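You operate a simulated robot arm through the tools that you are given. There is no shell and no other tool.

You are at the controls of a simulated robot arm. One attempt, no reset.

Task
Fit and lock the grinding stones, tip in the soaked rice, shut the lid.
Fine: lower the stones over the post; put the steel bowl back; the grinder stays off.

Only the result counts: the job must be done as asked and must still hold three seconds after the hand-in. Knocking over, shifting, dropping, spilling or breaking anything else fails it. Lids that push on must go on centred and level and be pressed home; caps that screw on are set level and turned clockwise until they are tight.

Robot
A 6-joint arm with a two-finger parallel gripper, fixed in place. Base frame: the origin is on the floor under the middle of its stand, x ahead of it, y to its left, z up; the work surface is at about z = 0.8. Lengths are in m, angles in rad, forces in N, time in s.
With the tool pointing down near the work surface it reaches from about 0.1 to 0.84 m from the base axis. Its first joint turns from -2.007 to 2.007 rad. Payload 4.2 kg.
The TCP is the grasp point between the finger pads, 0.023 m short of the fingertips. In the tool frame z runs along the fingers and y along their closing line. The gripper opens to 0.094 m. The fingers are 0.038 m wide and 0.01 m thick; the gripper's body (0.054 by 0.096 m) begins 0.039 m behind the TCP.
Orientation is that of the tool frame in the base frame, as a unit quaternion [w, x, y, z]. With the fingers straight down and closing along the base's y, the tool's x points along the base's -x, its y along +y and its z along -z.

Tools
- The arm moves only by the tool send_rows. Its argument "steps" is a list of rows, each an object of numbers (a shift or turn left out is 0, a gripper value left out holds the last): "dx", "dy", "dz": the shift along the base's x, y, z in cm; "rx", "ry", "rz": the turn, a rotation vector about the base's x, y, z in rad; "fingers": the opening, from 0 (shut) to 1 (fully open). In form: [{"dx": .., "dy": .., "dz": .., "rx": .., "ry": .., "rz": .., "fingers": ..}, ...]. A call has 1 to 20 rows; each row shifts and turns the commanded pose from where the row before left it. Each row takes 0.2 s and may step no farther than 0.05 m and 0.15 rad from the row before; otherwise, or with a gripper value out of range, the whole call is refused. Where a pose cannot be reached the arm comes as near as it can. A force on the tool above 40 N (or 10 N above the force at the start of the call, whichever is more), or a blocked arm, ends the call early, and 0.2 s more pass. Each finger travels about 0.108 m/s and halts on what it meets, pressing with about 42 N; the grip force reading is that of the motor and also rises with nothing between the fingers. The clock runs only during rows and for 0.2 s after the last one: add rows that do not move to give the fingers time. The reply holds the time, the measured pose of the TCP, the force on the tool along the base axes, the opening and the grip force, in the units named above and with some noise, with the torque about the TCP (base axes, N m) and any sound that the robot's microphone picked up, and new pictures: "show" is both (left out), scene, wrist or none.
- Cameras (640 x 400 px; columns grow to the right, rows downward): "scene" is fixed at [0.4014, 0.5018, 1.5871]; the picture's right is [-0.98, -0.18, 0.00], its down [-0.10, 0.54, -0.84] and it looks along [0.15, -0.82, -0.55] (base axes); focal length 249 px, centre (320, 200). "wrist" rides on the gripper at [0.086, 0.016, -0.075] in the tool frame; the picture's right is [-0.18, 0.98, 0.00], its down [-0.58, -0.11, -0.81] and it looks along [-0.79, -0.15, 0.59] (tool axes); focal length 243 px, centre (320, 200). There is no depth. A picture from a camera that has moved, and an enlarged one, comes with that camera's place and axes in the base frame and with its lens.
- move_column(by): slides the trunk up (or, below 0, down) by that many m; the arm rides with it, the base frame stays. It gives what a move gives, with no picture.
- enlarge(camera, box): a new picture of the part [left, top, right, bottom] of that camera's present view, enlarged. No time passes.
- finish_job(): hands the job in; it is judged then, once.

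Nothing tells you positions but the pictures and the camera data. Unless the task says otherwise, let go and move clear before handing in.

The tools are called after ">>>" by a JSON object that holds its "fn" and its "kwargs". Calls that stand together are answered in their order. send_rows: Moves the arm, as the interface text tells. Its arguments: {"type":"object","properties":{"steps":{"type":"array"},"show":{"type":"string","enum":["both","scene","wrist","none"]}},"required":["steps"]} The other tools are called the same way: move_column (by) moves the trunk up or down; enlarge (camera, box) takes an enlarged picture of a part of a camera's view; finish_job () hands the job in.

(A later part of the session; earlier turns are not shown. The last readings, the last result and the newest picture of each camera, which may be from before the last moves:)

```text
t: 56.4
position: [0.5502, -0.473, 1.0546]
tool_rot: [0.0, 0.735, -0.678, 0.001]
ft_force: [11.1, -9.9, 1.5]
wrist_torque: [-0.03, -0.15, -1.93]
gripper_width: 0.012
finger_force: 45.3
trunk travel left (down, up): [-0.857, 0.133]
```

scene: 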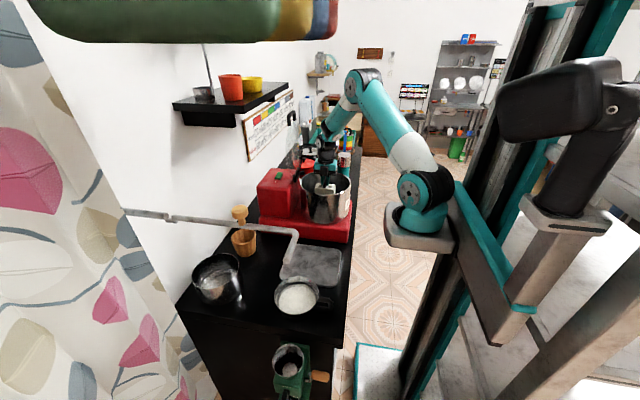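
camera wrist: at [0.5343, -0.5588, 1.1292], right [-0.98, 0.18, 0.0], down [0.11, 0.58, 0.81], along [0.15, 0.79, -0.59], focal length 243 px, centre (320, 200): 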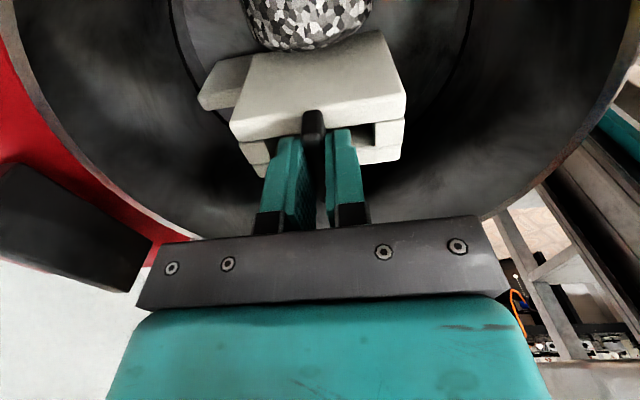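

There's a firm stop at 90°: it's locked. I'll relax the overshoot, open and rise clear.

>>> {"fn": "send_rows", "kwargs": {"steps": [{"rz": -0.05}, {"rz": 0}, {"fingers": 0.35}, {"fingers": 0.5}, {"fingers": 0.5}, {"dz": 1}, {"dz": 2}, {"dz": 3}, {"dz": 4}, {"dz": 4}, {"dz": 0}], "show": "both"}}

>>> {"fn": "enlarge", "kwargs": {"camera": "scene", "box": [295, 155, 360, 205]}}

>>> {"fn": "enlarge", "kwargs": {"camera": "wrist", "box": [180, 0, 460, 200]}}

```text
t: 58.8
position: [0.5513, -0.4721, 1.1965]
tool_rot: [0.0, 0.717, -0.697, 0.0]
ft_force: [0.9, 0.1, -0.6]
wrist_torque: [0.01, -0.01, -0.03]
gripper_width: 0.0467
finger_force: 0.0
trunk travel left (down, up): [-0.857, 0.133]
camera wrist: at [0.5378, -0.5583, 1.2718], right [-0.99, 0.15, 0.0], down [0.09, 0.58, 0.81], along [0.13, 0.8, -0.59], focal length 243 px, centre (320, 200)
```

scene: 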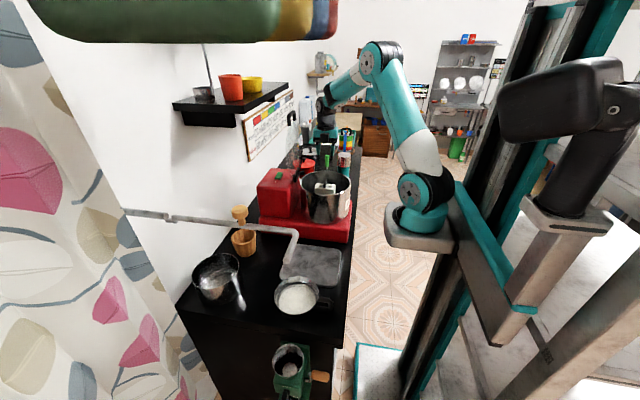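
wrist: 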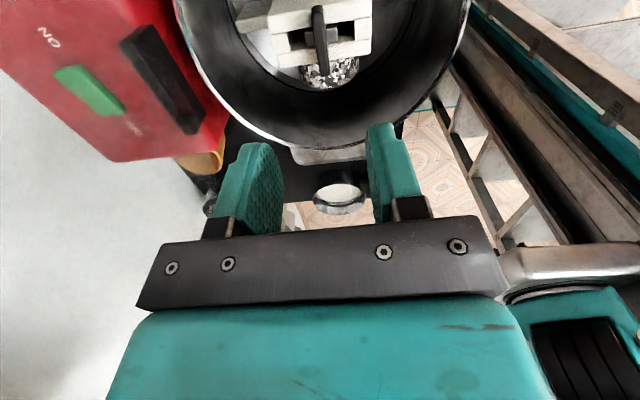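

```text
8.00 times, centred on (328, 180) of scene
camera zoom: at [0.4014, 0.5018, 1.5871], right [-0.98, -0.18, 0.0], down [-0.1, 0.54, -0.84], along [0.15, -0.82, -0.55], focal length 1994 px, centre (260, 360)
```

zoom: 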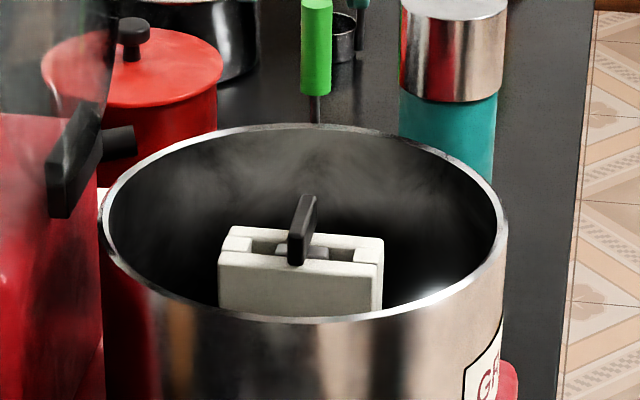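

```text
2.00 times, centred on (320, 100) of wrist
camera zoom: at [0.5378, -0.5583, 1.2718], right [-0.99, 0.15, 0.0], down [0.09, 0.58, 0.81], along [0.13, 0.8, -0.59], focal length 485 px, centre (320, 400)
```

zoom: 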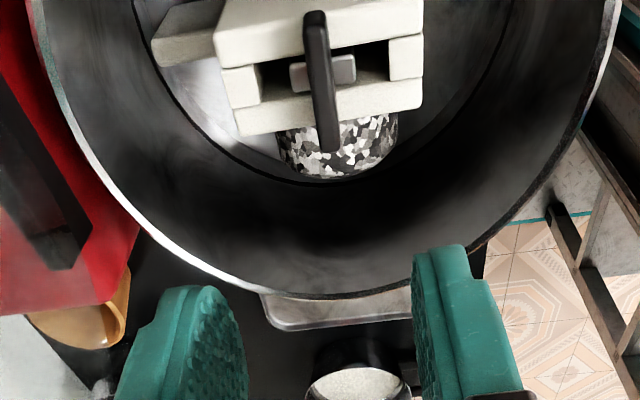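

The T-bar lies across the slot, so the stones are locked. Next I'll go look at the rice bowl's handle, approaching from the -y side with the camera looking +y.

>>> {"fn": "send_rows", "kwargs": {"steps": [{"dx": -0.6, "dy": 2, "dz": 0.5}, {"dx": -0.7, "dy": 3}, {"dx": -0.7, "dy": 3.5}, {"dx": -0.7, "dy": 3.5}, {"dx": -0.7, "dy": 3.5}, {"dx": -0.7, "dy": 3.5}, {"dx": -0.7, "dy": 3.5, "fingers": 1}, {"dx": -0.7, "dy": 3.5}, {"dx": -0.7, "dy": 3.5}, {"dx": -0.7, "dy": 3.5}, {"dx": -0.6, "dy": 3}, {"dy": 2}, {"dy": 1}], "show": "both"}}

>>> {"fn": "enlarge", "kwargs": {"camera": "wrist", "box": [180, 0, 460, 200]}}

```text
t: 61.6
position: [0.4731, -0.0827, 1.1978]
tool_rot: [-0.001, 0.717, -0.697, 0.0]
ft_force: [0.0, 0.3, 0.4]
wrist_torque: [0.01, 0.0, 0.03]
gripper_width: 0.0938
finger_force: 0.1
trunk travel left (down, up): [-0.857, 0.133]
camera wrist: at [0.4604, -0.1693, 1.2737], right [-0.99, 0.15, 0.0], down [0.09, 0.58, 0.81], along [0.13, 0.8, -0.59], focal length 243 px, centre (320, 200)
```

scene: 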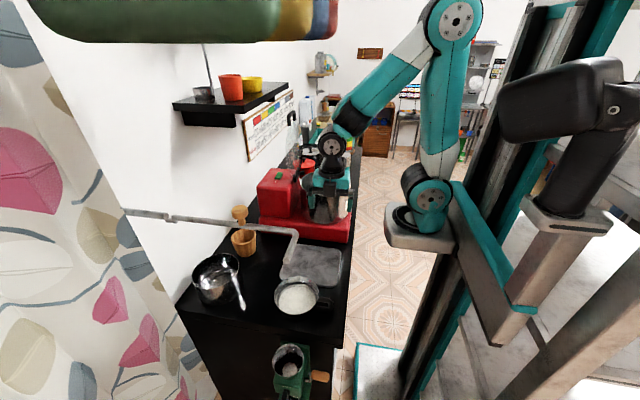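
wrist: 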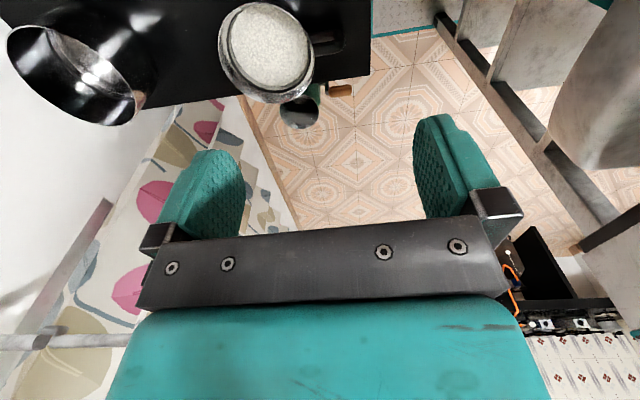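

```text
2.00 times, centred on (320, 100) of wrist
camera zoom: at [0.4604, -0.1693, 1.2737], right [-0.99, 0.15, 0.0], down [0.09, 0.58, 0.81], along [0.13, 0.8, -0.59], focal length 485 px, centre (320, 400)
```

zoom: 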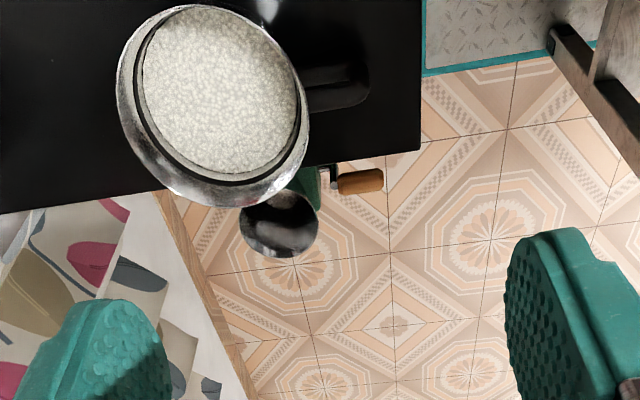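

The bowl's black handle points toward -x. I'll lower for a closer look at its shape.

>>> {"fn": "send_rows", "kwargs": {"steps": [{"dz": -3}, {"dz": -3}, {"dz": -3}, {"dz": -3}, {"dz": -3}, {"dz": 0}], "show": "both"}}

>>> {"fn": "enlarge", "kwargs": {"camera": "wrist", "box": [200, 0, 420, 140]}}

>>> {"fn": "enlarge", "kwargs": {"camera": "scene", "box": [268, 268, 348, 322]}}

```text
t: 63.0
position: [0.491, -0.0819, 1.0519]
tool_rot: [-0.001, 0.718, -0.696, 0.0]
ft_force: [0.2, 0.6, 0.6]
wrist_torque: [0.0, -0.03, -0.03]
gripper_width: 0.0938
finger_force: 0.0
out of reach, approached as far as the arm can: row 2, 4
trunk travel left (down, up): [-0.857, 0.133]
camera wrist: at [0.478, -0.168, 1.1267], right [-0.99, 0.15, 0.0], down [0.09, 0.58, 0.81], along [0.13, 0.8, -0.59], focal length 243 px, centre (320, 200)
```

scene: 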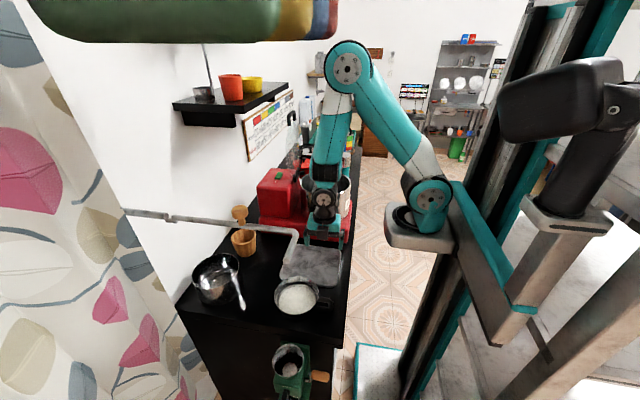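
wrist: 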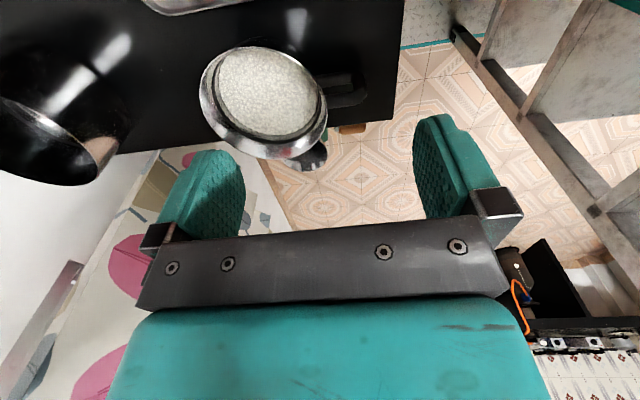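

```text
2.86 times, centred on (310, 70) of wrist
camera zoom: at [0.478, -0.168, 1.1267], right [-0.99, 0.15, 0.0], down [0.09, 0.58, 0.81], along [0.13, 0.8, -0.59], focal length 693 px, centre (349, 571)
```

zoom: 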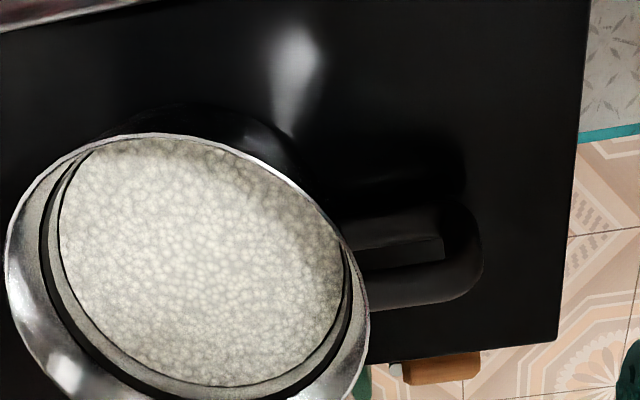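

```text
7.41 times, centred on (308, 295) of scene
camera zoom: at [0.4014, 0.5018, 1.5871], right [-0.98, -0.18, 0.0], down [-0.1, 0.54, -0.84], along [0.15, -0.82, -0.55], focal length 1846 px, centre (409, -504)
```

zoom: 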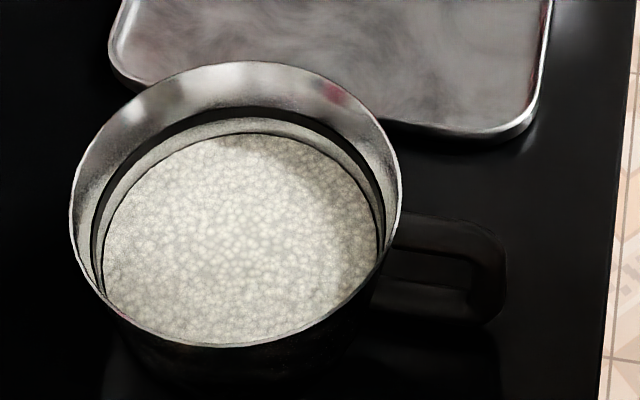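

The handle is a D-shaped loop at the bowl's -x side, but I can't tell yet if the loop is upright or flat. I'll back off in -y and lower for a shallower look.

>>> {"fn": "send_rows", "kwargs": {"steps": [{"dy": -3}, {"dy": -3}, {"dy": -3, "dz": -2}, {"dy": -3, "dz": -3}, {"dz": -3}, {"dz": -2}, {"dz": 0}], "show": "wrist"}}

>>> {"fn": "enlarge", "kwargs": {"camera": "wrist", "box": [230, 90, 430, 220]}}

```text
t: 64.6
position: [0.4897, -0.2, 0.9511]
tool_rot: [0.0, 0.717, -0.697, 0.001]
ft_force: [0.6, -0.3, -0.1]
wrist_torque: [-0.01, 0.0, 0.01]
gripper_width: 0.0938
finger_force: 0.0
trunk travel left (down, up): [-0.857, 0.133]
camera wrist: at [0.4767, -0.2866, 1.0262], right [-0.99, 0.15, 0.0], down [0.09, 0.58, 0.81], along [0.13, 0.8, -0.59], focal length 243 px, centre (320, 200)
```

wrist: 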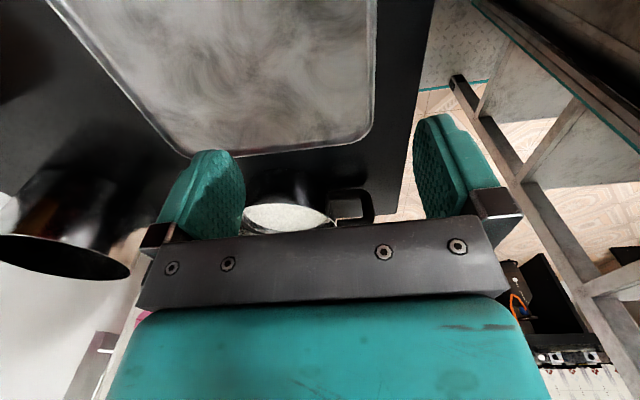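

```text
3.08 times, centred on (330, 155) of wrist
camera zoom: at [0.4767, -0.2866, 1.0262], right [-0.99, 0.15, 0.0], down [0.09, 0.58, 0.81], along [0.13, 0.8, -0.59], focal length 746 px, centre (289, 338)
```

zoom: 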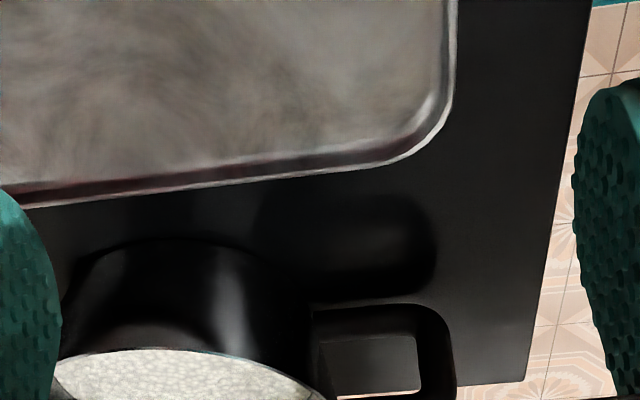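

The loop is upright (mug-style), with its end bar near x=0.453, y≈-0.004, z 0.805–0.868. I'll raise and turn the wrist back, then lower the trunk so the arm isn't so folded for the grasp and the pour.

>>> {"fn": "send_rows", "kwargs": {"steps": [{"dx": 0.6, "dy": -0.5, "dz": 3, "rz": -0.14}, {"dx": 0.6, "dy": -0.5, "dz": 3, "rz": -0.14}, {"dx": 0.6, "dy": -0.5, "dz": 3, "rz": -0.14}, {"dx": 0.6, "dy": -0.5, "dz": 3, "rz": -0.14}, {"dx": 0.6, "dy": -0.5, "dz": 3, "rz": -0.14}, {"dx": 0.6, "dy": -0.5, "dz": 3, "rz": -0.14}, {"dx": 0.6, "dy": -0.5, "dz": 3, "rz": -0.14}, {"dx": 0.6, "dy": -0.5, "dz": 3, "rz": -0.14}, {"dx": 0.6, "dy": -0.5, "dz": 3, "rz": -0.14}, {"dx": 0.6, "dy": -0.5, "dz": 3, "rz": -0.14}, {"dx": 0.6, "dz": 3, "rz": -0.14}, {"dx": 0.4, "dz": 2, "rz": -0.06}, {"dz": 0}], "show": "both"}}

```text
t: 67.4
position: [0.5605, -0.2534, 1.3041]
tool_rot: [0.0, 0.0, 1.0, -0.001]
ft_force: [0.1, -0.1, -0.2]
wrist_torque: [0.0, 0.01, -0.04]
gripper_width: 0.094
finger_force: 0.0
trunk travel left (down, up): [-0.857, 0.133]
camera wrist: at [0.4744, -0.237, 1.378], right [0.18, 0.98, 0.0], down [0.58, -0.11, 0.81], along [0.79, -0.15, -0.59], focal length 243 px, centre (320, 200)
```

scene: 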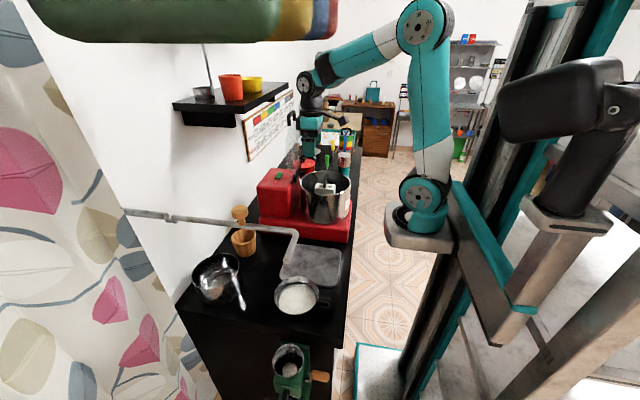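
wrist: 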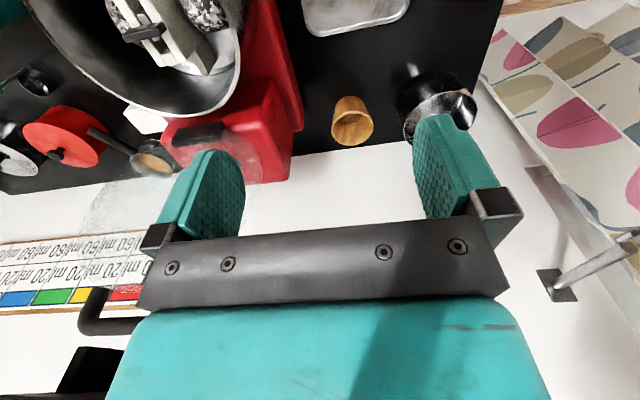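

Path is clear beneath. I'll slide the trunk down 0.28 m.

>>> {"fn": "move_column", "kwargs": {"by": -0.28}}

>>> {"fn": "send_rows", "kwargs": {"steps": [{"dz": 3}, {"dz": 4}, {"dz": 4}, {"dz": 4}, {"dz": 3}, {"dz": 0}], "show": "both"}}

```text
t: 70.2
position: [0.5602, -0.2537, 1.023]
tool_rot: [0.001, 0.0, 1.0, 0.0]
ft_force: [-0.6, 0.2, 0.7]
wrist_torque: [-0.01, -0.02, 0.0]
gripper_width: 0.0943
finger_force: 0.0
trunk travel left (down, up): [-0.577, 0.413]
```

```text
t: 71.6
position: [0.5603, -0.2525, 1.2035]
tool_rot: [0.0, 0.0, 1.0, 0.0]
ft_force: [-0.5, -0.4, -0.5]
wrist_torque: [0.01, 0.0, 0.06]
gripper_width: 0.0939
finger_force: 0.1
trunk travel left (down, up): [-0.577, 0.413]
camera wrist: at [0.4742, -0.2351, 1.2782], right [0.18, 0.98, 0.0], down [0.58, -0.11, 0.81], along [0.79, -0.15, -0.59], focal length 243 px, centre (320, 200)
```

scene: 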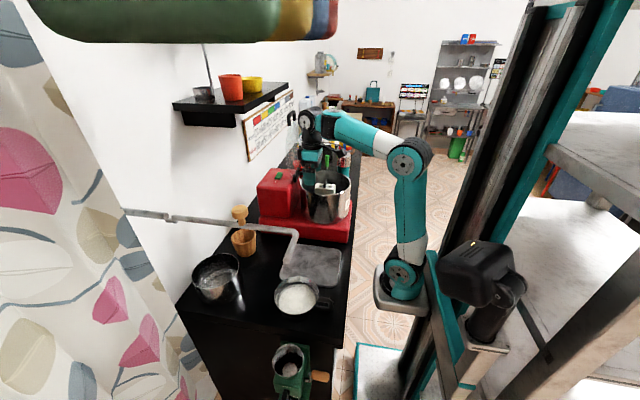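
wrist: 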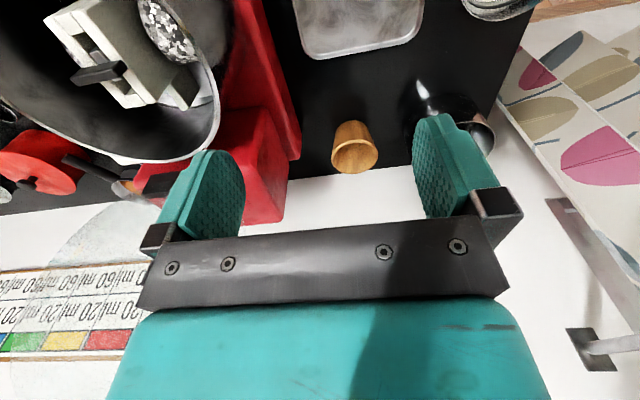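

The lowered trunk would put the wrist too close to the shoulder for the handle grasp, so the original height suits better. I'll raise it back and go to the handle from there.

>>> {"fn": "move_column", "kwargs": {"by": 0.28}}

>>> {"fn": "send_rows", "kwargs": {"steps": [{"dz": -3, "dy": 0.5}, {"dz": -4, "dy": 0.5}, {"dz": -4, "dy": 1}, {"dz": -4, "dy": 1}, {"dz": -4, "dy": 1}, {"dz": -4, "dy": 1}, {"dz": -4, "dx": -0.5}, {"dz": -4, "dx": -1}, {"dz": -4, "dx": -1}, {"dz": -4, "dx": -1}, {"dz": -3}, {"dz": -3}, {"dz": 0}], "show": "both"}}

```text
t: 74.5
position: [0.5608, -0.2511, 1.4836]
tool_rot: [0.0, 0.0, 1.0, -0.001]
ft_force: [0.7, 1.2, 0.6]
wrist_torque: [-0.01, 0.0, 0.01]
gripper_width: 0.0939
finger_force: 0.0
trunk travel left (down, up): [-0.857, 0.133]
```

```text
t: 77.3
position: [0.5257, -0.2018, 1.0321]
tool_rot: [0.0, 0.001, 1.0, -0.001]
ft_force: [0.3, 0.2, -0.6]
wrist_torque: [0.0, 0.0, 0.0]
gripper_width: 0.0942
finger_force: 0.0
trunk travel left (down, up): [-0.857, 0.133]
camera wrist: at [0.4401, -0.185, 1.1063], right [0.18, 0.98, 0.0], down [0.58, -0.11, 0.81], along [0.79, -0.15, -0.59], focal length 243 px, centre (320, 200)
```

scene: 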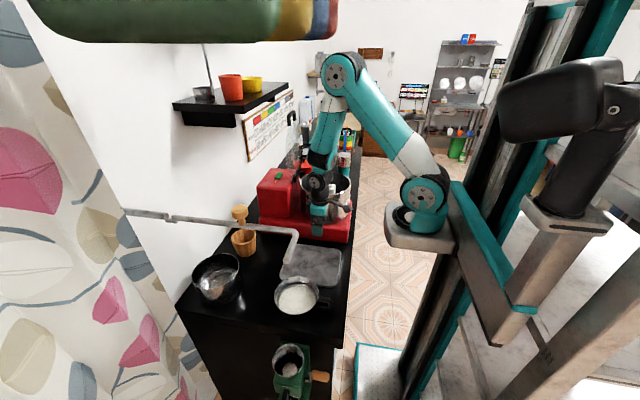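
wrist: 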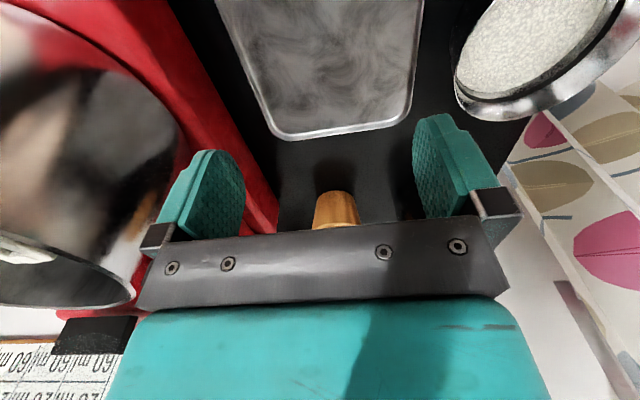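

Before carrying rice I'll do a dry run of the pouring motion with the empty gripper, to be sure the arm can roll sideways over the drum.

>>> {"fn": "send_rows", "kwargs": {"steps": [{"dx": -1.5, "dy": -2, "dz": 3}, {"dx": -2, "dy": -2.5, "dz": 3}, {"dx": -2, "dy": -2.5, "dz": 4}, {"dx": -2.3, "dy": -3, "dz": 2.8}, {"dy": -4}, {"dy": -4}, {"dy": -4}, {"dy": -4}, {"dy": -4}, {"dy": -4}, {"dy": -3}, {"dy": -2.8}, {"dz": 0}], "show": "both"}}

```text
refused: row 3 steps farther than a row can; nothing moved
```

>>> {"fn": "send_rows", "kwargs": {"steps": [{"dx": -1.5, "dy": -2, "dz": 2.5}, {"dx": -1.5, "dy": -2.5, "dz": 2.5}, {"dx": -1.5, "dy": -2.5, "dz": 2.5}, {"dx": -1.5, "dy": -2.5, "dz": 2.5}, {"dx": -1.8, "dy": -2.5, "dz": 2.8}, {"dy": -4}, {"dy": -4}, {"dy": -4}, {"dy": -4}, {"dy": -4}, {"dy": -4}, {"dy": -4}, {"dz": 0}], "show": "both"}}

```text
t: 80.1
position: [0.4484, -0.6021, 1.1598]
tool_rot: [0.0, 0.0, 1.0, 0.0]
ft_force: [0.3, 0.4, 0.7]
wrist_torque: [0.0, 0.01, 0.02]
gripper_width: 0.0937
finger_force: 0.0
trunk travel left (down, up): [-0.857, 0.133]
camera wrist: at [0.3629, -0.5861, 1.2354], right [0.18, 0.98, 0.0], down [0.58, -0.11, 0.81], along [0.79, -0.15, -0.59], focal length 243 px, centre (320, 200)
```

scene: 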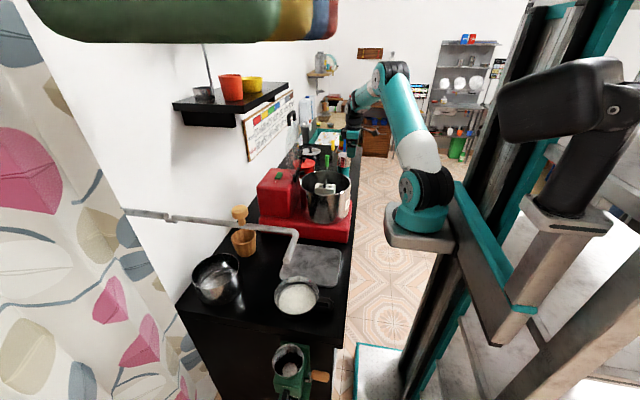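
wrist: 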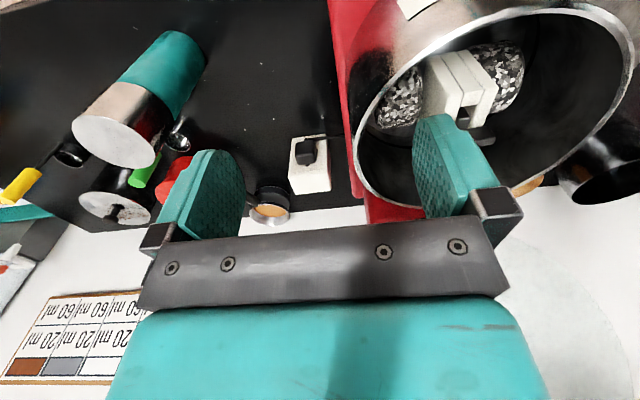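

The flask behind is well clear at y≈-0.84. Now the dry-run roll, keeping the imagined bowl lip over the drum.

>>> {"fn": "send_rows", "kwargs": {"steps": [{"rx": -0.131, "dy": -0.3}, {"rx": -0.131, "dy": -0.2}, {"rx": -0.131, "dy": 0}, {"rx": -0.131, "dy": 0.1}, {"rx": -0.131, "dy": 0.3}, {"rx": -0.131, "dy": 0.4}, {"rx": -0.131, "dy": 0.5, "dz": 0.3}, {"rx": -0.131, "dy": 0.7, "dz": 0.3}, {"rx": -0.131, "dy": 0.8, "dz": 0.3}, {"rx": -0.131, "dy": 0.8, "dz": 0.3}, {"rx": -0.131, "dy": 0.9, "dz": 0.4}, {"rx": -0.131, "dy": 1.0, "dz": 0.4}, {"dz": 0}], "show": "both"}}

```text
t: 82.9
position: [0.4613, -0.5759, 1.1978]
tool_rot: [-0.001, 0.0, 0.709, -0.705]
ft_force: [0.8, 0.3, -0.2]
wrist_torque: [-0.02, -0.03, -0.02]
gripper_width: 0.094
finger_force: 0.0
out of reach, approached as far as the arm can: row 12
trunk travel left (down, up): [-0.857, 0.133]
camera wrist: at [0.3748, -0.5009, 1.1825], right [0.18, 0.01, -0.98], down [0.58, 0.81, 0.12], along [0.79, -0.59, 0.14], focal length 243 px, centre (320, 200)
```

scene: 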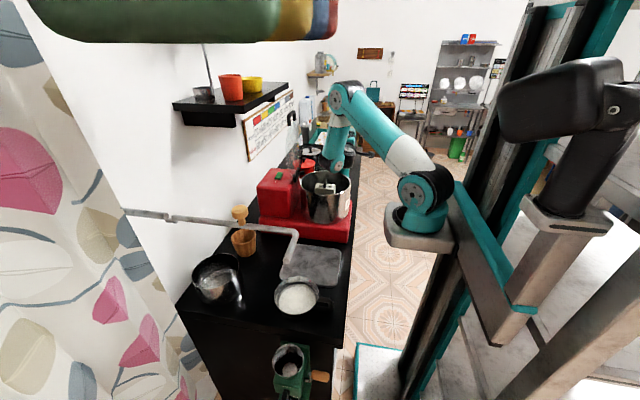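
wrist: 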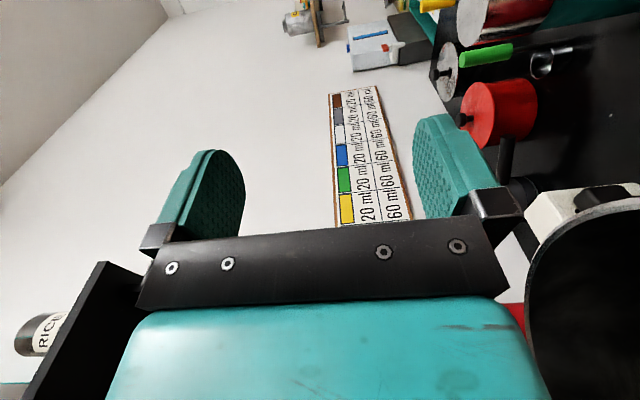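

Rolled 90° but the arm ran a couple of cm short in y, since it's folded tight. I'll try with the trunk raised for more room.

>>> {"fn": "move_column", "kwargs": {"by": 0.13}}

>>> {"fn": "send_rows", "kwargs": {"steps": [{"dz": -3.5, "dy": 0.5, "dx": -0.3}, {"dz": -3.5, "dy": 0.5, "dx": -0.3}, {"dz": -3, "dy": 0.7, "dx": -0.3}, {"dz": -3, "dy": 0.7, "dx": -0.4}, {"dz": 0}], "show": "scene"}}

```text
t: 84.4
position: [0.4616, -0.576, 1.327]
tool_rot: [0.0, -0.002, 0.71, -0.704]
ft_force: [-0.5, 0.2, -0.3]
wrist_torque: [0.02, -0.01, -0.02]
gripper_width: 0.0941
finger_force: 0.1
trunk travel left (down, up): [-0.987, 0.003]
```

```text
t: 85.6
position: [0.4785, -0.6075, 1.2146]
tool_rot: [-0.001, 0.001, 0.712, -0.702]
ft_force: [-0.2, 0.3, 0.4]
wrist_torque: [0.0, -0.01, 0.02]
gripper_width: 0.0941
finger_force: 0.1
out of reach, approached as far as the arm can: row 1, 2, 3, 4
trunk travel left (down, up): [-0.987, 0.003]
```

scene: 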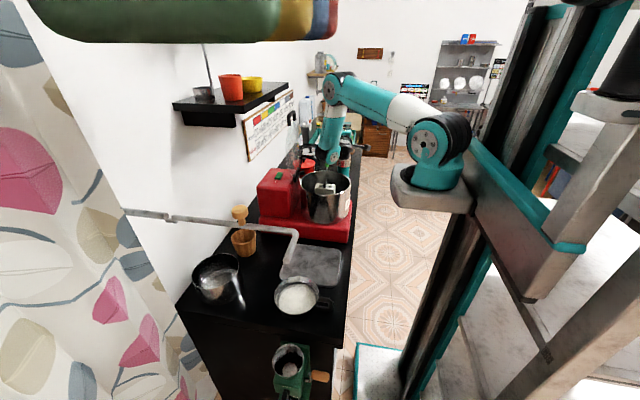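

Raising made it worse, so lowering the trunk is the way. I'll alternate raising the tool and lowering the trunk.

>>> {"fn": "send_rows", "kwargs": {"steps": [{"dz": 4}, {"dz": 4}, {"dz": 4}, {"dz": 4}, {"dz": 4}, {"dz": 0}], "show": "none"}}

>>> {"fn": "move_column", "kwargs": {"by": -0.2}}

>>> {"fn": "send_rows", "kwargs": {"steps": [{"dz": 4}, {"dz": 4}, {"dz": 4}, {"dz": 4}, {"dz": 4}, {"dz": 0}], "show": "scene"}}

```text
t: 87.0
position: [0.4821, -0.6083, 1.4183]
tool_rot: [-0.001, 0.001, 0.71, -0.704]
ft_force: [0.7, 0.4, 0.2]
wrist_torque: [0.0, -0.02, 0.01]
gripper_width: 0.0941
finger_force: 0.1
trunk travel left (down, up): [-0.987, 0.003]
```

```text
t: 89.2
position: [0.4843, -0.6085, 1.2176]
tool_rot: [-0.001, 0.0, 0.71, -0.704]
ft_force: [-0.5, 0.1, 0.3]
wrist_torque: [0.0, 0.0, -0.01]
gripper_width: 0.094
finger_force: 0.0
trunk travel left (down, up): [-0.787, 0.203]
```

```text
t: 90.6
position: [0.4835, -0.6058, 1.423]
tool_rot: [-0.001, -0.001, 0.711, -0.703]
ft_force: [-0.3, -0.3, 0.0]
wrist_torque: [0.05, 0.0, -0.01]
gripper_width: 0.094
finger_force: 0.0
trunk travel left (down, up): [-0.787, 0.203]
```

scene: 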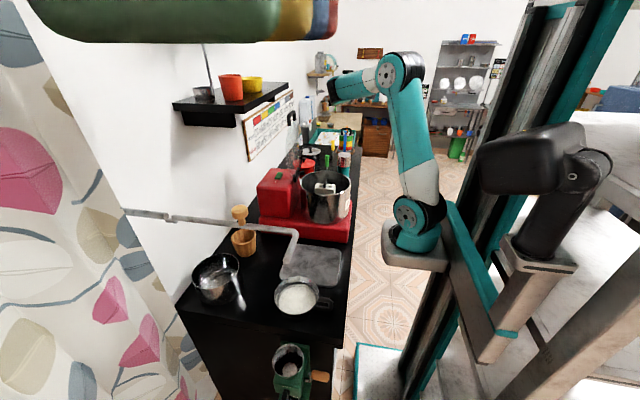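

>>> {"fn": "move_column", "kwargs": {"by": -0.21}}

>>> {"fn": "send_rows", "kwargs": {"steps": [{"dx": -1.2, "dy": 1.8}, {"dx": -1.2, "dy": 1.8}, {"dx": -1.1, "dy": 1.7}, {"dz": 0}], "show": "both"}}

```text
t: 92.9
position: [0.4829, -0.6048, 1.2115]
tool_rot: [0.0, -0.001, 0.71, -0.704]
ft_force: [-0.4, 0.5, 0.4]
wrist_torque: [-0.02, 0.02, -0.02]
gripper_width: 0.0942
finger_force: 0.1
trunk travel left (down, up): [-0.577, 0.413]
```

```text
t: 93.9
position: [0.4486, -0.5526, 1.2124]
tool_rot: [0.0, 0.0, 0.71, -0.704]
ft_force: [0.3, -0.2, 0.5]
wrist_torque: [-0.05, -0.02, 0.02]
gripper_width: 0.094
finger_force: 0.0
trunk travel left (down, up): [-0.577, 0.413]
camera wrist: at [0.3626, -0.4773, 1.1969], right [0.18, 0.01, -0.98], down [0.58, 0.8, 0.12], along [0.79, -0.59, 0.14], focal length 243 px, centre (320, 200)
```

scene: 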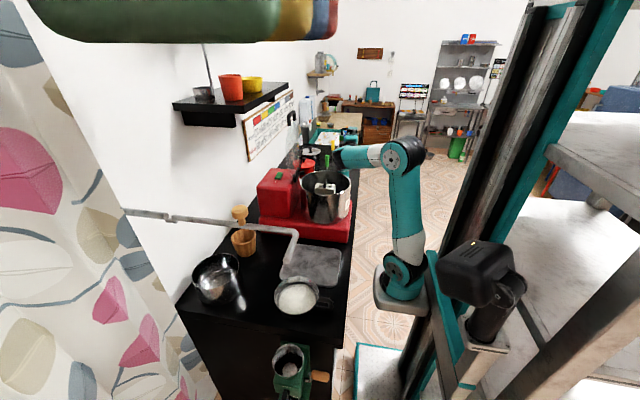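
wrist: 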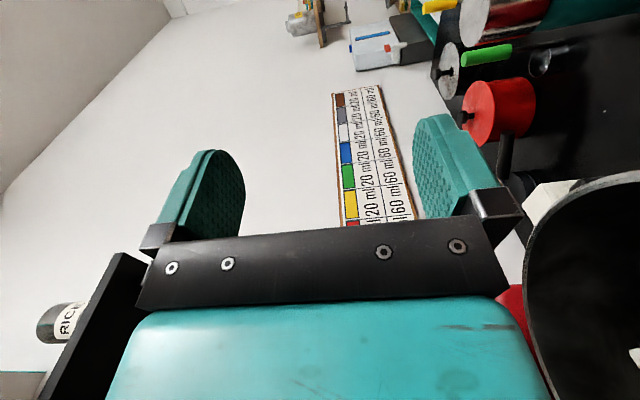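

With the trunk down 0.28 the pose is reachable. I'll continue the dry-run roll past 90° toward 130°.

>>> {"fn": "send_rows", "kwargs": {"steps": [{"rx": -0.131, "dy": 1.0}, {"rx": -0.131, "dy": 1.1}, {"rx": -0.131, "dy": 1.1}, {"rx": -0.131, "dy": 1.1}, {"rx": -0.131, "dy": 1.0}, {"rx": -0.131, "dy": 0.8}, {"dz": 0}], "show": "both"}}

```text
t: 95.5
position: [0.4443, -0.5667, 1.3125]
tool_rot: [0.0, 0.001, -0.388, 0.922]
ft_force: [0.1, 0.2, 0.0]
wrist_torque: [0.0, 0.0, -0.01]
gripper_width: 0.094
finger_force: 0.1
out of reach, approached as far as the arm can: row 4, 5, 6
trunk travel left (down, up): [-0.577, 0.413]
camera wrist: at [0.3583, -0.5237, 1.2474], right [0.18, -0.69, -0.7], down [0.58, 0.65, -0.49], along [0.79, -0.32, 0.52], focal length 243 px, centre (320, 200)
```

scene: 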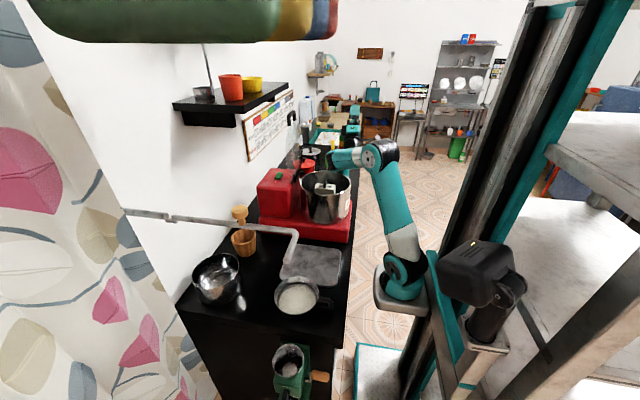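
wrist: 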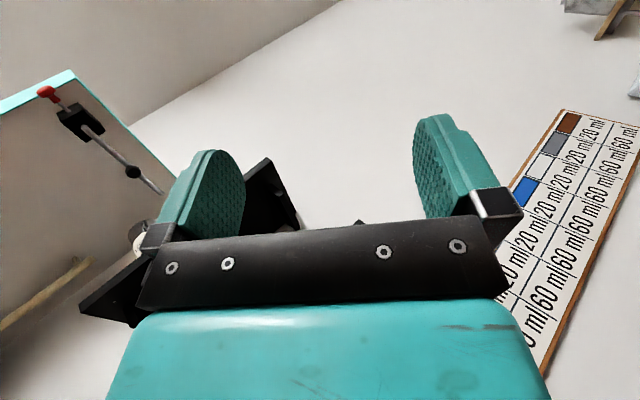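

At trunk -0.28 the roll works to about 112°, then the arm backs off. I'll test with the trunk 0.2 lower still, raising the tool first.

>>> {"fn": "send_rows", "kwargs": {"steps": [{"dz": 4}, {"dz": 4}, {"dz": 4}, {"dz": 4}, {"dz": 4}, {"dz": 0}], "show": "none"}}

>>> {"fn": "move_column", "kwargs": {"by": -0.2}}

>>> {"fn": "send_rows", "kwargs": {"steps": [{"dy": 1.5, "dz": -1.5}, {"dy": 1.5, "dz": -1.5}, {"dy": 1.5, "dz": -1.5}, {"dy": 1.5, "dz": -1.5}, {"dz": 0}], "show": "both"}}

```text
t: 96.9
position: [0.4456, -0.5636, 1.5102]
tool_rot: [0.001, 0.0, -0.387, 0.922]
ft_force: [-0.2, 0.6, -0.5]
wrist_torque: [0.04, 0.02, -0.01]
gripper_width: 0.0942
finger_force: 0.1
trunk travel left (down, up): [-0.577, 0.413]
```

```text
t: 99.0
position: [0.4447, -0.5634, 1.3084]
tool_rot: [0.0, 0.0, -0.386, 0.922]
ft_force: [0.5, 0.2, 0.1]
wrist_torque: [-0.02, -0.01, 0.0]
gripper_width: 0.094
finger_force: 0.1
trunk travel left (down, up): [-0.377, 0.613]
```

```text
t: 100.2
position: [0.447, -0.5018, 1.2501]
tool_rot: [0.0, 0.0, -0.386, 0.922]
ft_force: [0.0, 0.3, 0.3]
wrist_torque: [0.02, 0.01, 0.03]
gripper_width: 0.0942
finger_force: 0.0
trunk travel left (down, up): [-0.377, 0.613]
camera wrist: at [0.361, -0.4601, 1.1863], right [0.18, -0.69, -0.7], down [0.58, 0.65, -0.49], along [0.79, -0.32, 0.52], focal length 243 px, centre (320, 200)
```

scene: 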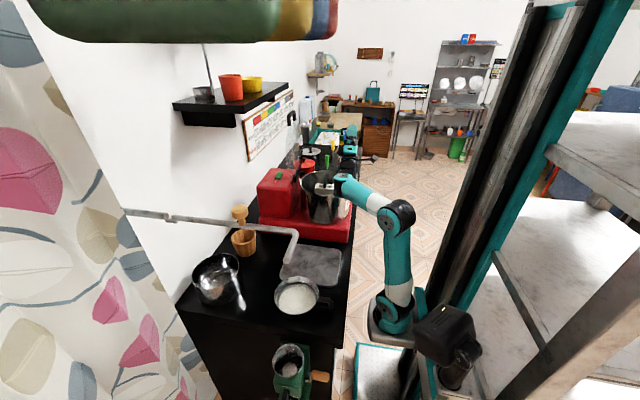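
wrist: 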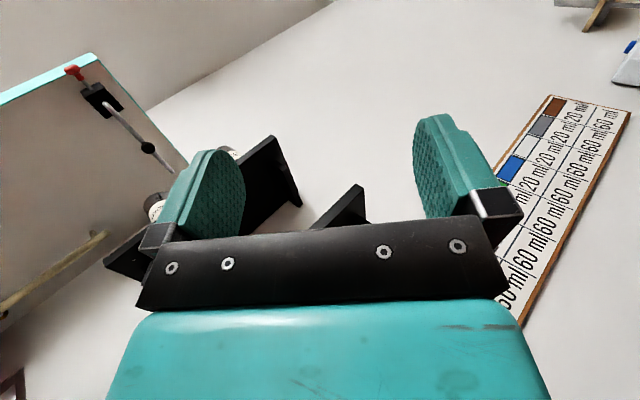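

At trunk -0.48 the full 135° roll is reachable over the drum. I'll check the wrist's clearance from the drum rim.

>>> {"fn": "enlarge", "kwargs": {"camera": "scene", "box": [290, 140, 400, 225]}}

```text
4.71 times, centred on (345, 182) of scene
camera zoom: at [0.4014, 0.5018, 1.5871], right [-0.98, -0.18, 0.0], down [-0.1, 0.54, -0.84], along [0.15, -0.82, -0.55], focal length 1173 px, centre (202, 282)
```

zoom: 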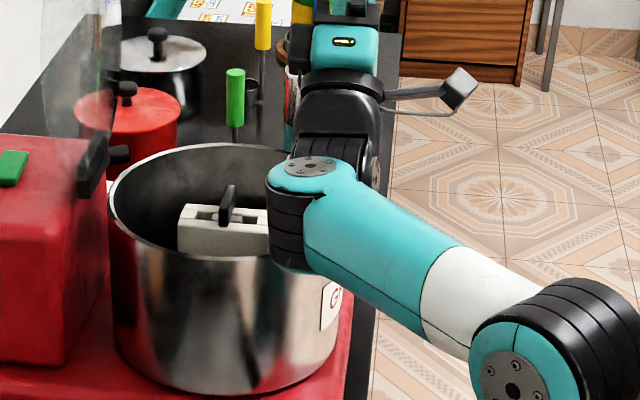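

Clearance looks adequate. I'll dry-run the roll in reverse along the intended pour path to verify it's all reachable at this trunk height.

>>> {"fn": "send_rows", "kwargs": {"steps": [{"rx": 0.131, "dy": -0.4, "dz": -0.3}, {"rx": 0.131, "dy": -0.5, "dz": -0.5}, {"rx": 0.131, "dy": -1.1, "dz": -0.6}, {"rx": 0.131, "dy": -1.1, "dz": -0.6}, {"rx": 0.131, "dy": -1.05, "dz": -0.6}, {"rx": 0.131, "dy": -1.05, "dz": -0.5}, {"rx": 0.131, "dy": -1.0, "dz": -0.5}, {"rx": 0.131, "dy": -0.9, "dz": -0.5}, {"rx": 0.131, "dy": -0.8, "dz": -0.5}, {"rx": 0.131, "dy": -0.8, "dz": -0.5}, {"rx": 0.131, "dy": -0.6, "dz": -0.5}, {"rx": 0.131, "dy": -0.6, "dz": -0.4}, {"rx": 0.131, "dy": -0.35}, {"rx": 0.131, "dy": -0.3}, {"rx": 0.131, "dy": -0.1}, {"rx": 0.131}, {"rx": 0.131, "dy": 0.2}, {"rx": 0.131, "dy": 0.25}, {"dz": 0}], "show": "both"}}

```text
t: 103.0
position: [0.4575, -0.5315, 1.0974]
tool_rot: [0.007, -0.004, 0.935, -0.353]
ft_force: [9.2, -13.6, 28.7]
wrist_torque: [-0.03, -0.19, -0.08]
gripper_width: 0.081
finger_force: 0.1
out of reach, approached as far as the arm can: row 9, 10, 11, 12, 13
trunk travel left (down, up): [-0.377, 0.613]
stopped in row 13: the force on the tool passed its limit at 64 N (the readings are from after the stop); the commanded pose is now the measured one
camera wrist: at [0.3698, -0.4699, 1.1421], right [0.18, 0.74, -0.65], down [0.57, 0.46, 0.68], along [0.8, -0.49, -0.34], focal length 243 px, centre (320, 200)
```

scene: 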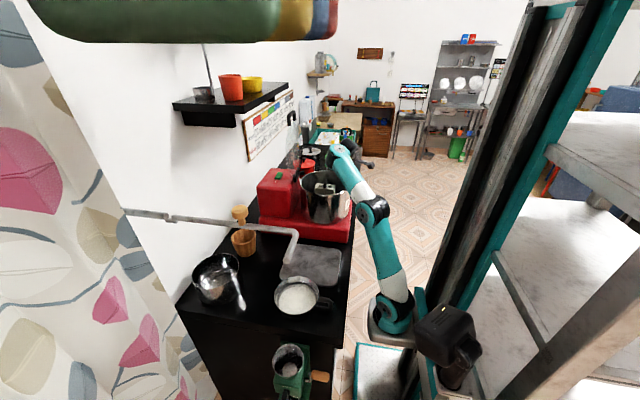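
wrist: 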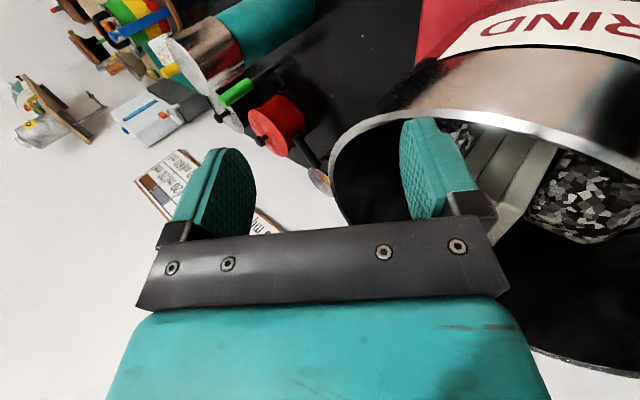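

While unrolling, the arm hit its reach limit with the trunk this low and drifted down until a fingertip pressed on the drum rim. I'll back straight up gently and then check whether the drum moved.

>>> {"fn": "send_rows", "kwargs": {"steps": [{"dz": 0.5}, {"dz": 1}, {"dz": 1}, {"dz": 1}, {"dz": 1}, {"dz": 0}], "show": "both"}}

>>> {"fn": "enlarge", "kwargs": {"camera": "scene", "box": [250, 150, 380, 250]}}

```text
t: 104.4
position: [0.4565, -0.5283, 1.0968]
tool_rot: [0.006, -0.005, 0.937, -0.35]
ft_force: [12.8, -18.2, 34.1]
wrist_torque: [-0.13, -0.26, -0.12]
gripper_width: 0.078
finger_force: 0.0
out of reach, approached as far as the arm can: row 1, 2, 3, 4, 5
trunk travel left (down, up): [-0.377, 0.613]
camera wrist: at [0.3694, -0.4687, 1.1416], right [0.18, 0.74, -0.64], down [0.57, 0.45, 0.68], along [0.8, -0.49, -0.34], focal length 243 px, centre (320, 200)
```

scene: 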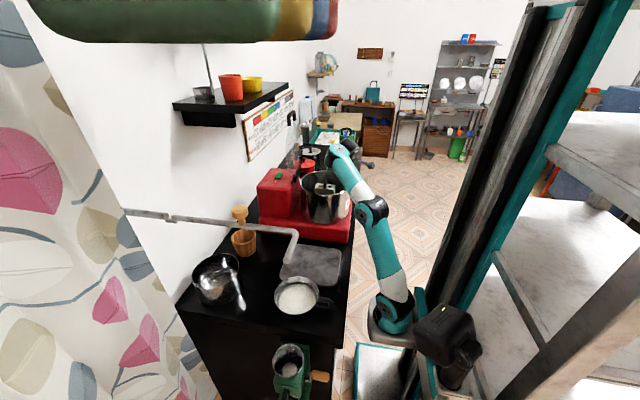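
wrist: 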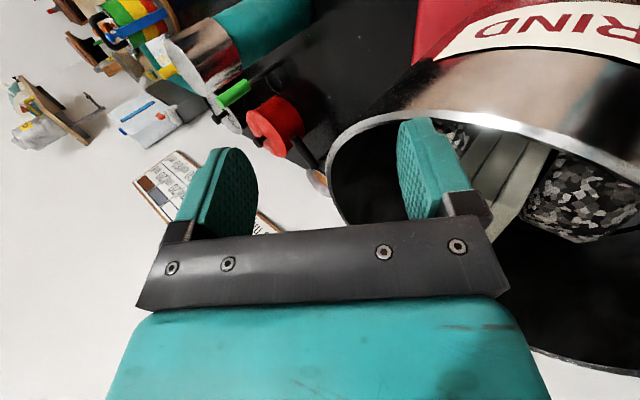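

```text
4.00 times, centred on (315, 200) of scene
camera zoom: at [0.4014, 0.5018, 1.5871], right [-0.98, -0.18, 0.0], down [-0.1, 0.54, -0.84], along [0.15, -0.82, -0.55], focal length 997 px, centre (340, 200)
```

zoom: 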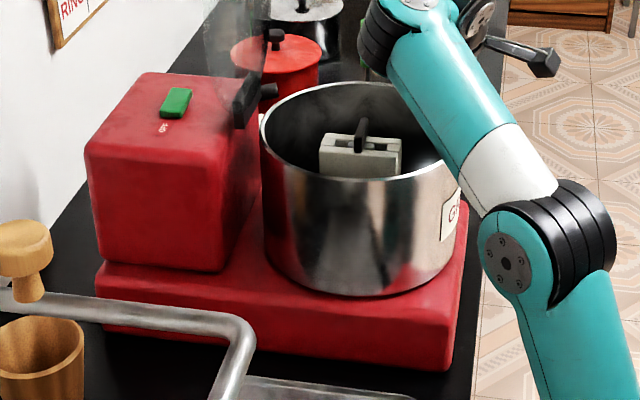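

The arm is stretched straight so it can't rise by itself. Raising the trunk will lift the tool straight up off the rim.

>>> {"fn": "move_column", "kwargs": {"by": 0.08}}

>>> {"fn": "enlarge", "kwargs": {"camera": "scene", "box": [250, 150, 380, 250]}}

>>> {"fn": "enlarge", "kwargs": {"camera": "wrist", "box": [300, 80, 640, 400]}}

```text
t: 105.6
position: [0.4562, -0.5283, 1.1752]
tool_rot: [0.004, -0.004, 0.937, -0.349]
ft_force: [-0.1, 0.0, -0.5]
wrist_torque: [-0.04, 0.01, 0.03]
gripper_width: 0.0937
finger_force: 0.1
trunk travel left (down, up): [-0.457, 0.533]
```

```text
4.00 times, centred on (315, 200) of scene
camera zoom: at [0.4014, 0.5018, 1.5871], right [-0.98, -0.18, 0.0], down [-0.1, 0.54, -0.84], along [0.15, -0.82, -0.55], focal length 997 px, centre (340, 200)
```

zoom: 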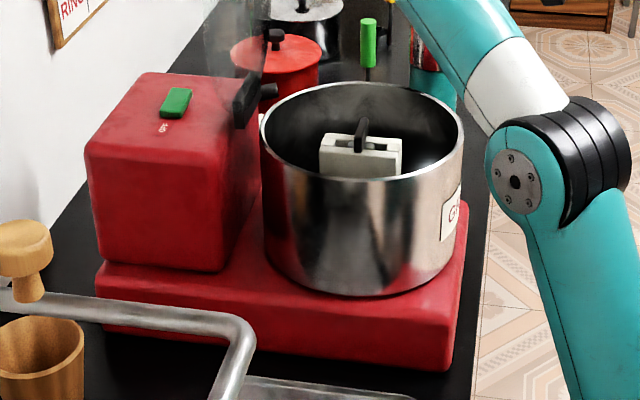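

```text
1.25 times, centred on (470, 240) of wrist
camera zoom: at [0.3696, -0.4685, 1.2206], right [0.18, 0.75, -0.64], down [0.57, 0.45, 0.68], along [0.8, -0.49, -0.35], focal length 303 px, centre (132, 150)
```

zoom: 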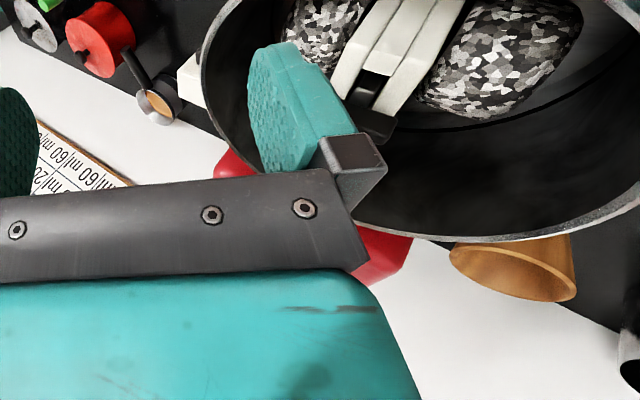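

Freed with no residual force. I'll compare the drum's position against the very first view.

>>> {"fn": "enlarge", "kwargs": {"camera": "scene", "box": [280, 160, 360, 210]}}

>>> {"fn": "enlarge", "kwargs": {"camera": "scene", "box": [170, 150, 370, 275]}}

```text
8.00 times, centred on (320, 185) of scene
camera zoom: at [0.4014, 0.5018, 1.5871], right [-0.98, -0.18, 0.0], down [-0.1, 0.54, -0.84], along [0.15, -0.82, -0.55], focal length 1994 px, centre (320, 320)
```

zoom: 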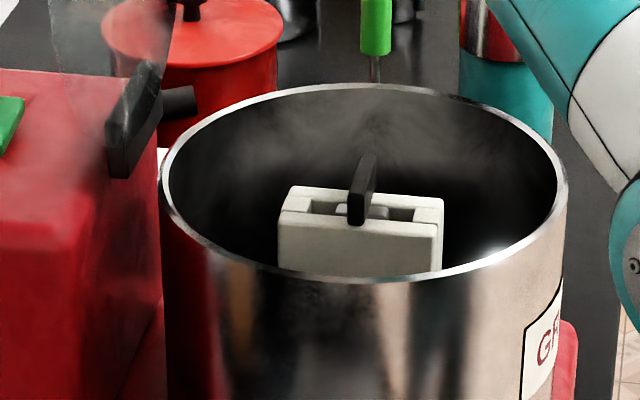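

```text
3.20 times, centred on (270, 212) of scene
camera zoom: at [0.4014, 0.5018, 1.5871], right [-0.98, -0.18, 0.0], down [-0.1, 0.54, -0.84], along [0.15, -0.82, -0.55], focal length 797 px, centre (480, 160)
```

zoom: 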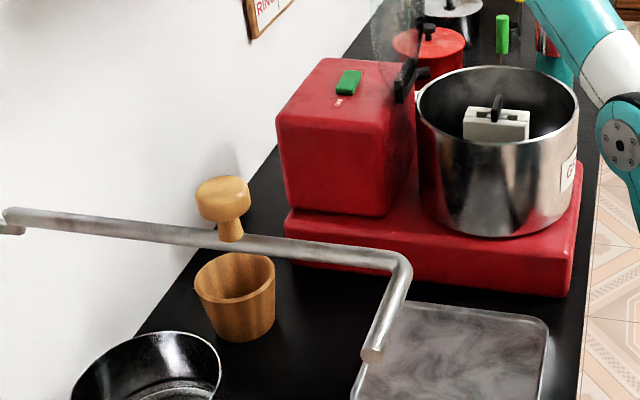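

The drum hasn't moved at all. A trunk setting of about -0.33 should suit the whole pour; I'll raise to that and dry-run again, watching reach at each stage.

>>> {"fn": "move_column", "kwargs": {"by": 0.07}}

>>> {"fn": "send_rows", "kwargs": {"steps": [{"dx": -0.3, "dy": -2, "dz": -1.5, "rx": 0.06}, {"dx": -0.3, "dy": -2, "dz": -1.5, "rx": 0.065}, {"dx": -0.2, "dy": -2, "dz": -1.5, "rx": 0.065}, {"dy": -1, "dz": -1.2}, {"dz": 0}], "show": "none"}}

```text
t: 106.7
position: [0.456, -0.5284, 1.2449]
tool_rot: [0.004, -0.004, 0.937, -0.349]
ft_force: [-0.8, -0.3, -0.5]
wrist_torque: [0.0, -0.03, -0.04]
gripper_width: 0.094
finger_force: 0.0
trunk travel left (down, up): [-0.527, 0.463]
```

```text
t: 107.6
position: [0.4577, -0.5794, 1.1749]
tool_rot: [0.005, -0.001, 0.965, -0.261]
ft_force: [-1.0, 0.4, -0.6]
wrist_torque: [0.02, 0.02, -0.04]
gripper_width: 0.0937
finger_force: 0.1
out of reach, approached as far as the arm can: row 1, 2, 3
trunk travel left (down, up): [-0.527, 0.463]
stopped in row 4: the arm was blocked; the commanded pose is now the measured one
```

-0.33 is slightly too low for the start of the roll. -0.28 with a higher finish should cover both ends; testing that.

>>> {"fn": "move_column", "kwargs": {"by": 0.05}}

>>> {"fn": "send_rows", "kwargs": {"steps": [{"dx": -0.3, "dy": 1, "dz": -1, "rx": 0.13, "ry": 0.009, "rz": -0.004}, {"dx": -0.3, "dy": 1.5, "dz": -1.5, "rx": 0.13}, {"dx": -0.3, "dy": 1.5, "dz": -1.5, "rx": 0.13}, {"dy": 1.5, "dz": -1.5, "rx": 0.138}, {"dz": -0.5}, {"dz": 0}], "show": "none"}}

```text
t: 108.5
position: [0.4562, -0.5793, 1.2237]
tool_rot: [0.004, -0.002, 0.965, -0.261]
ft_force: [-0.4, -0.1, -0.3]
wrist_torque: [0.01, -0.01, 0.04]
gripper_width: 0.094
finger_force: 0.0
trunk travel left (down, up): [-0.577, 0.413]
```

```text
t: 109.3
position: [0.4662, -0.519, 1.1733]
tool_rot: [0.0, 0.0, 0.994, -0.111]
ft_force: [0.0, 0.5, -0.1]
wrist_torque: [0.0, 0.0, -0.02]
gripper_width: 0.0942
finger_force: 0.1
out of reach, approached as far as the arm can: row 1, 2
trunk travel left (down, up): [-0.577, 0.413]
stopped in row 3: the arm was blocked; the commanded pose is now the measured one
```

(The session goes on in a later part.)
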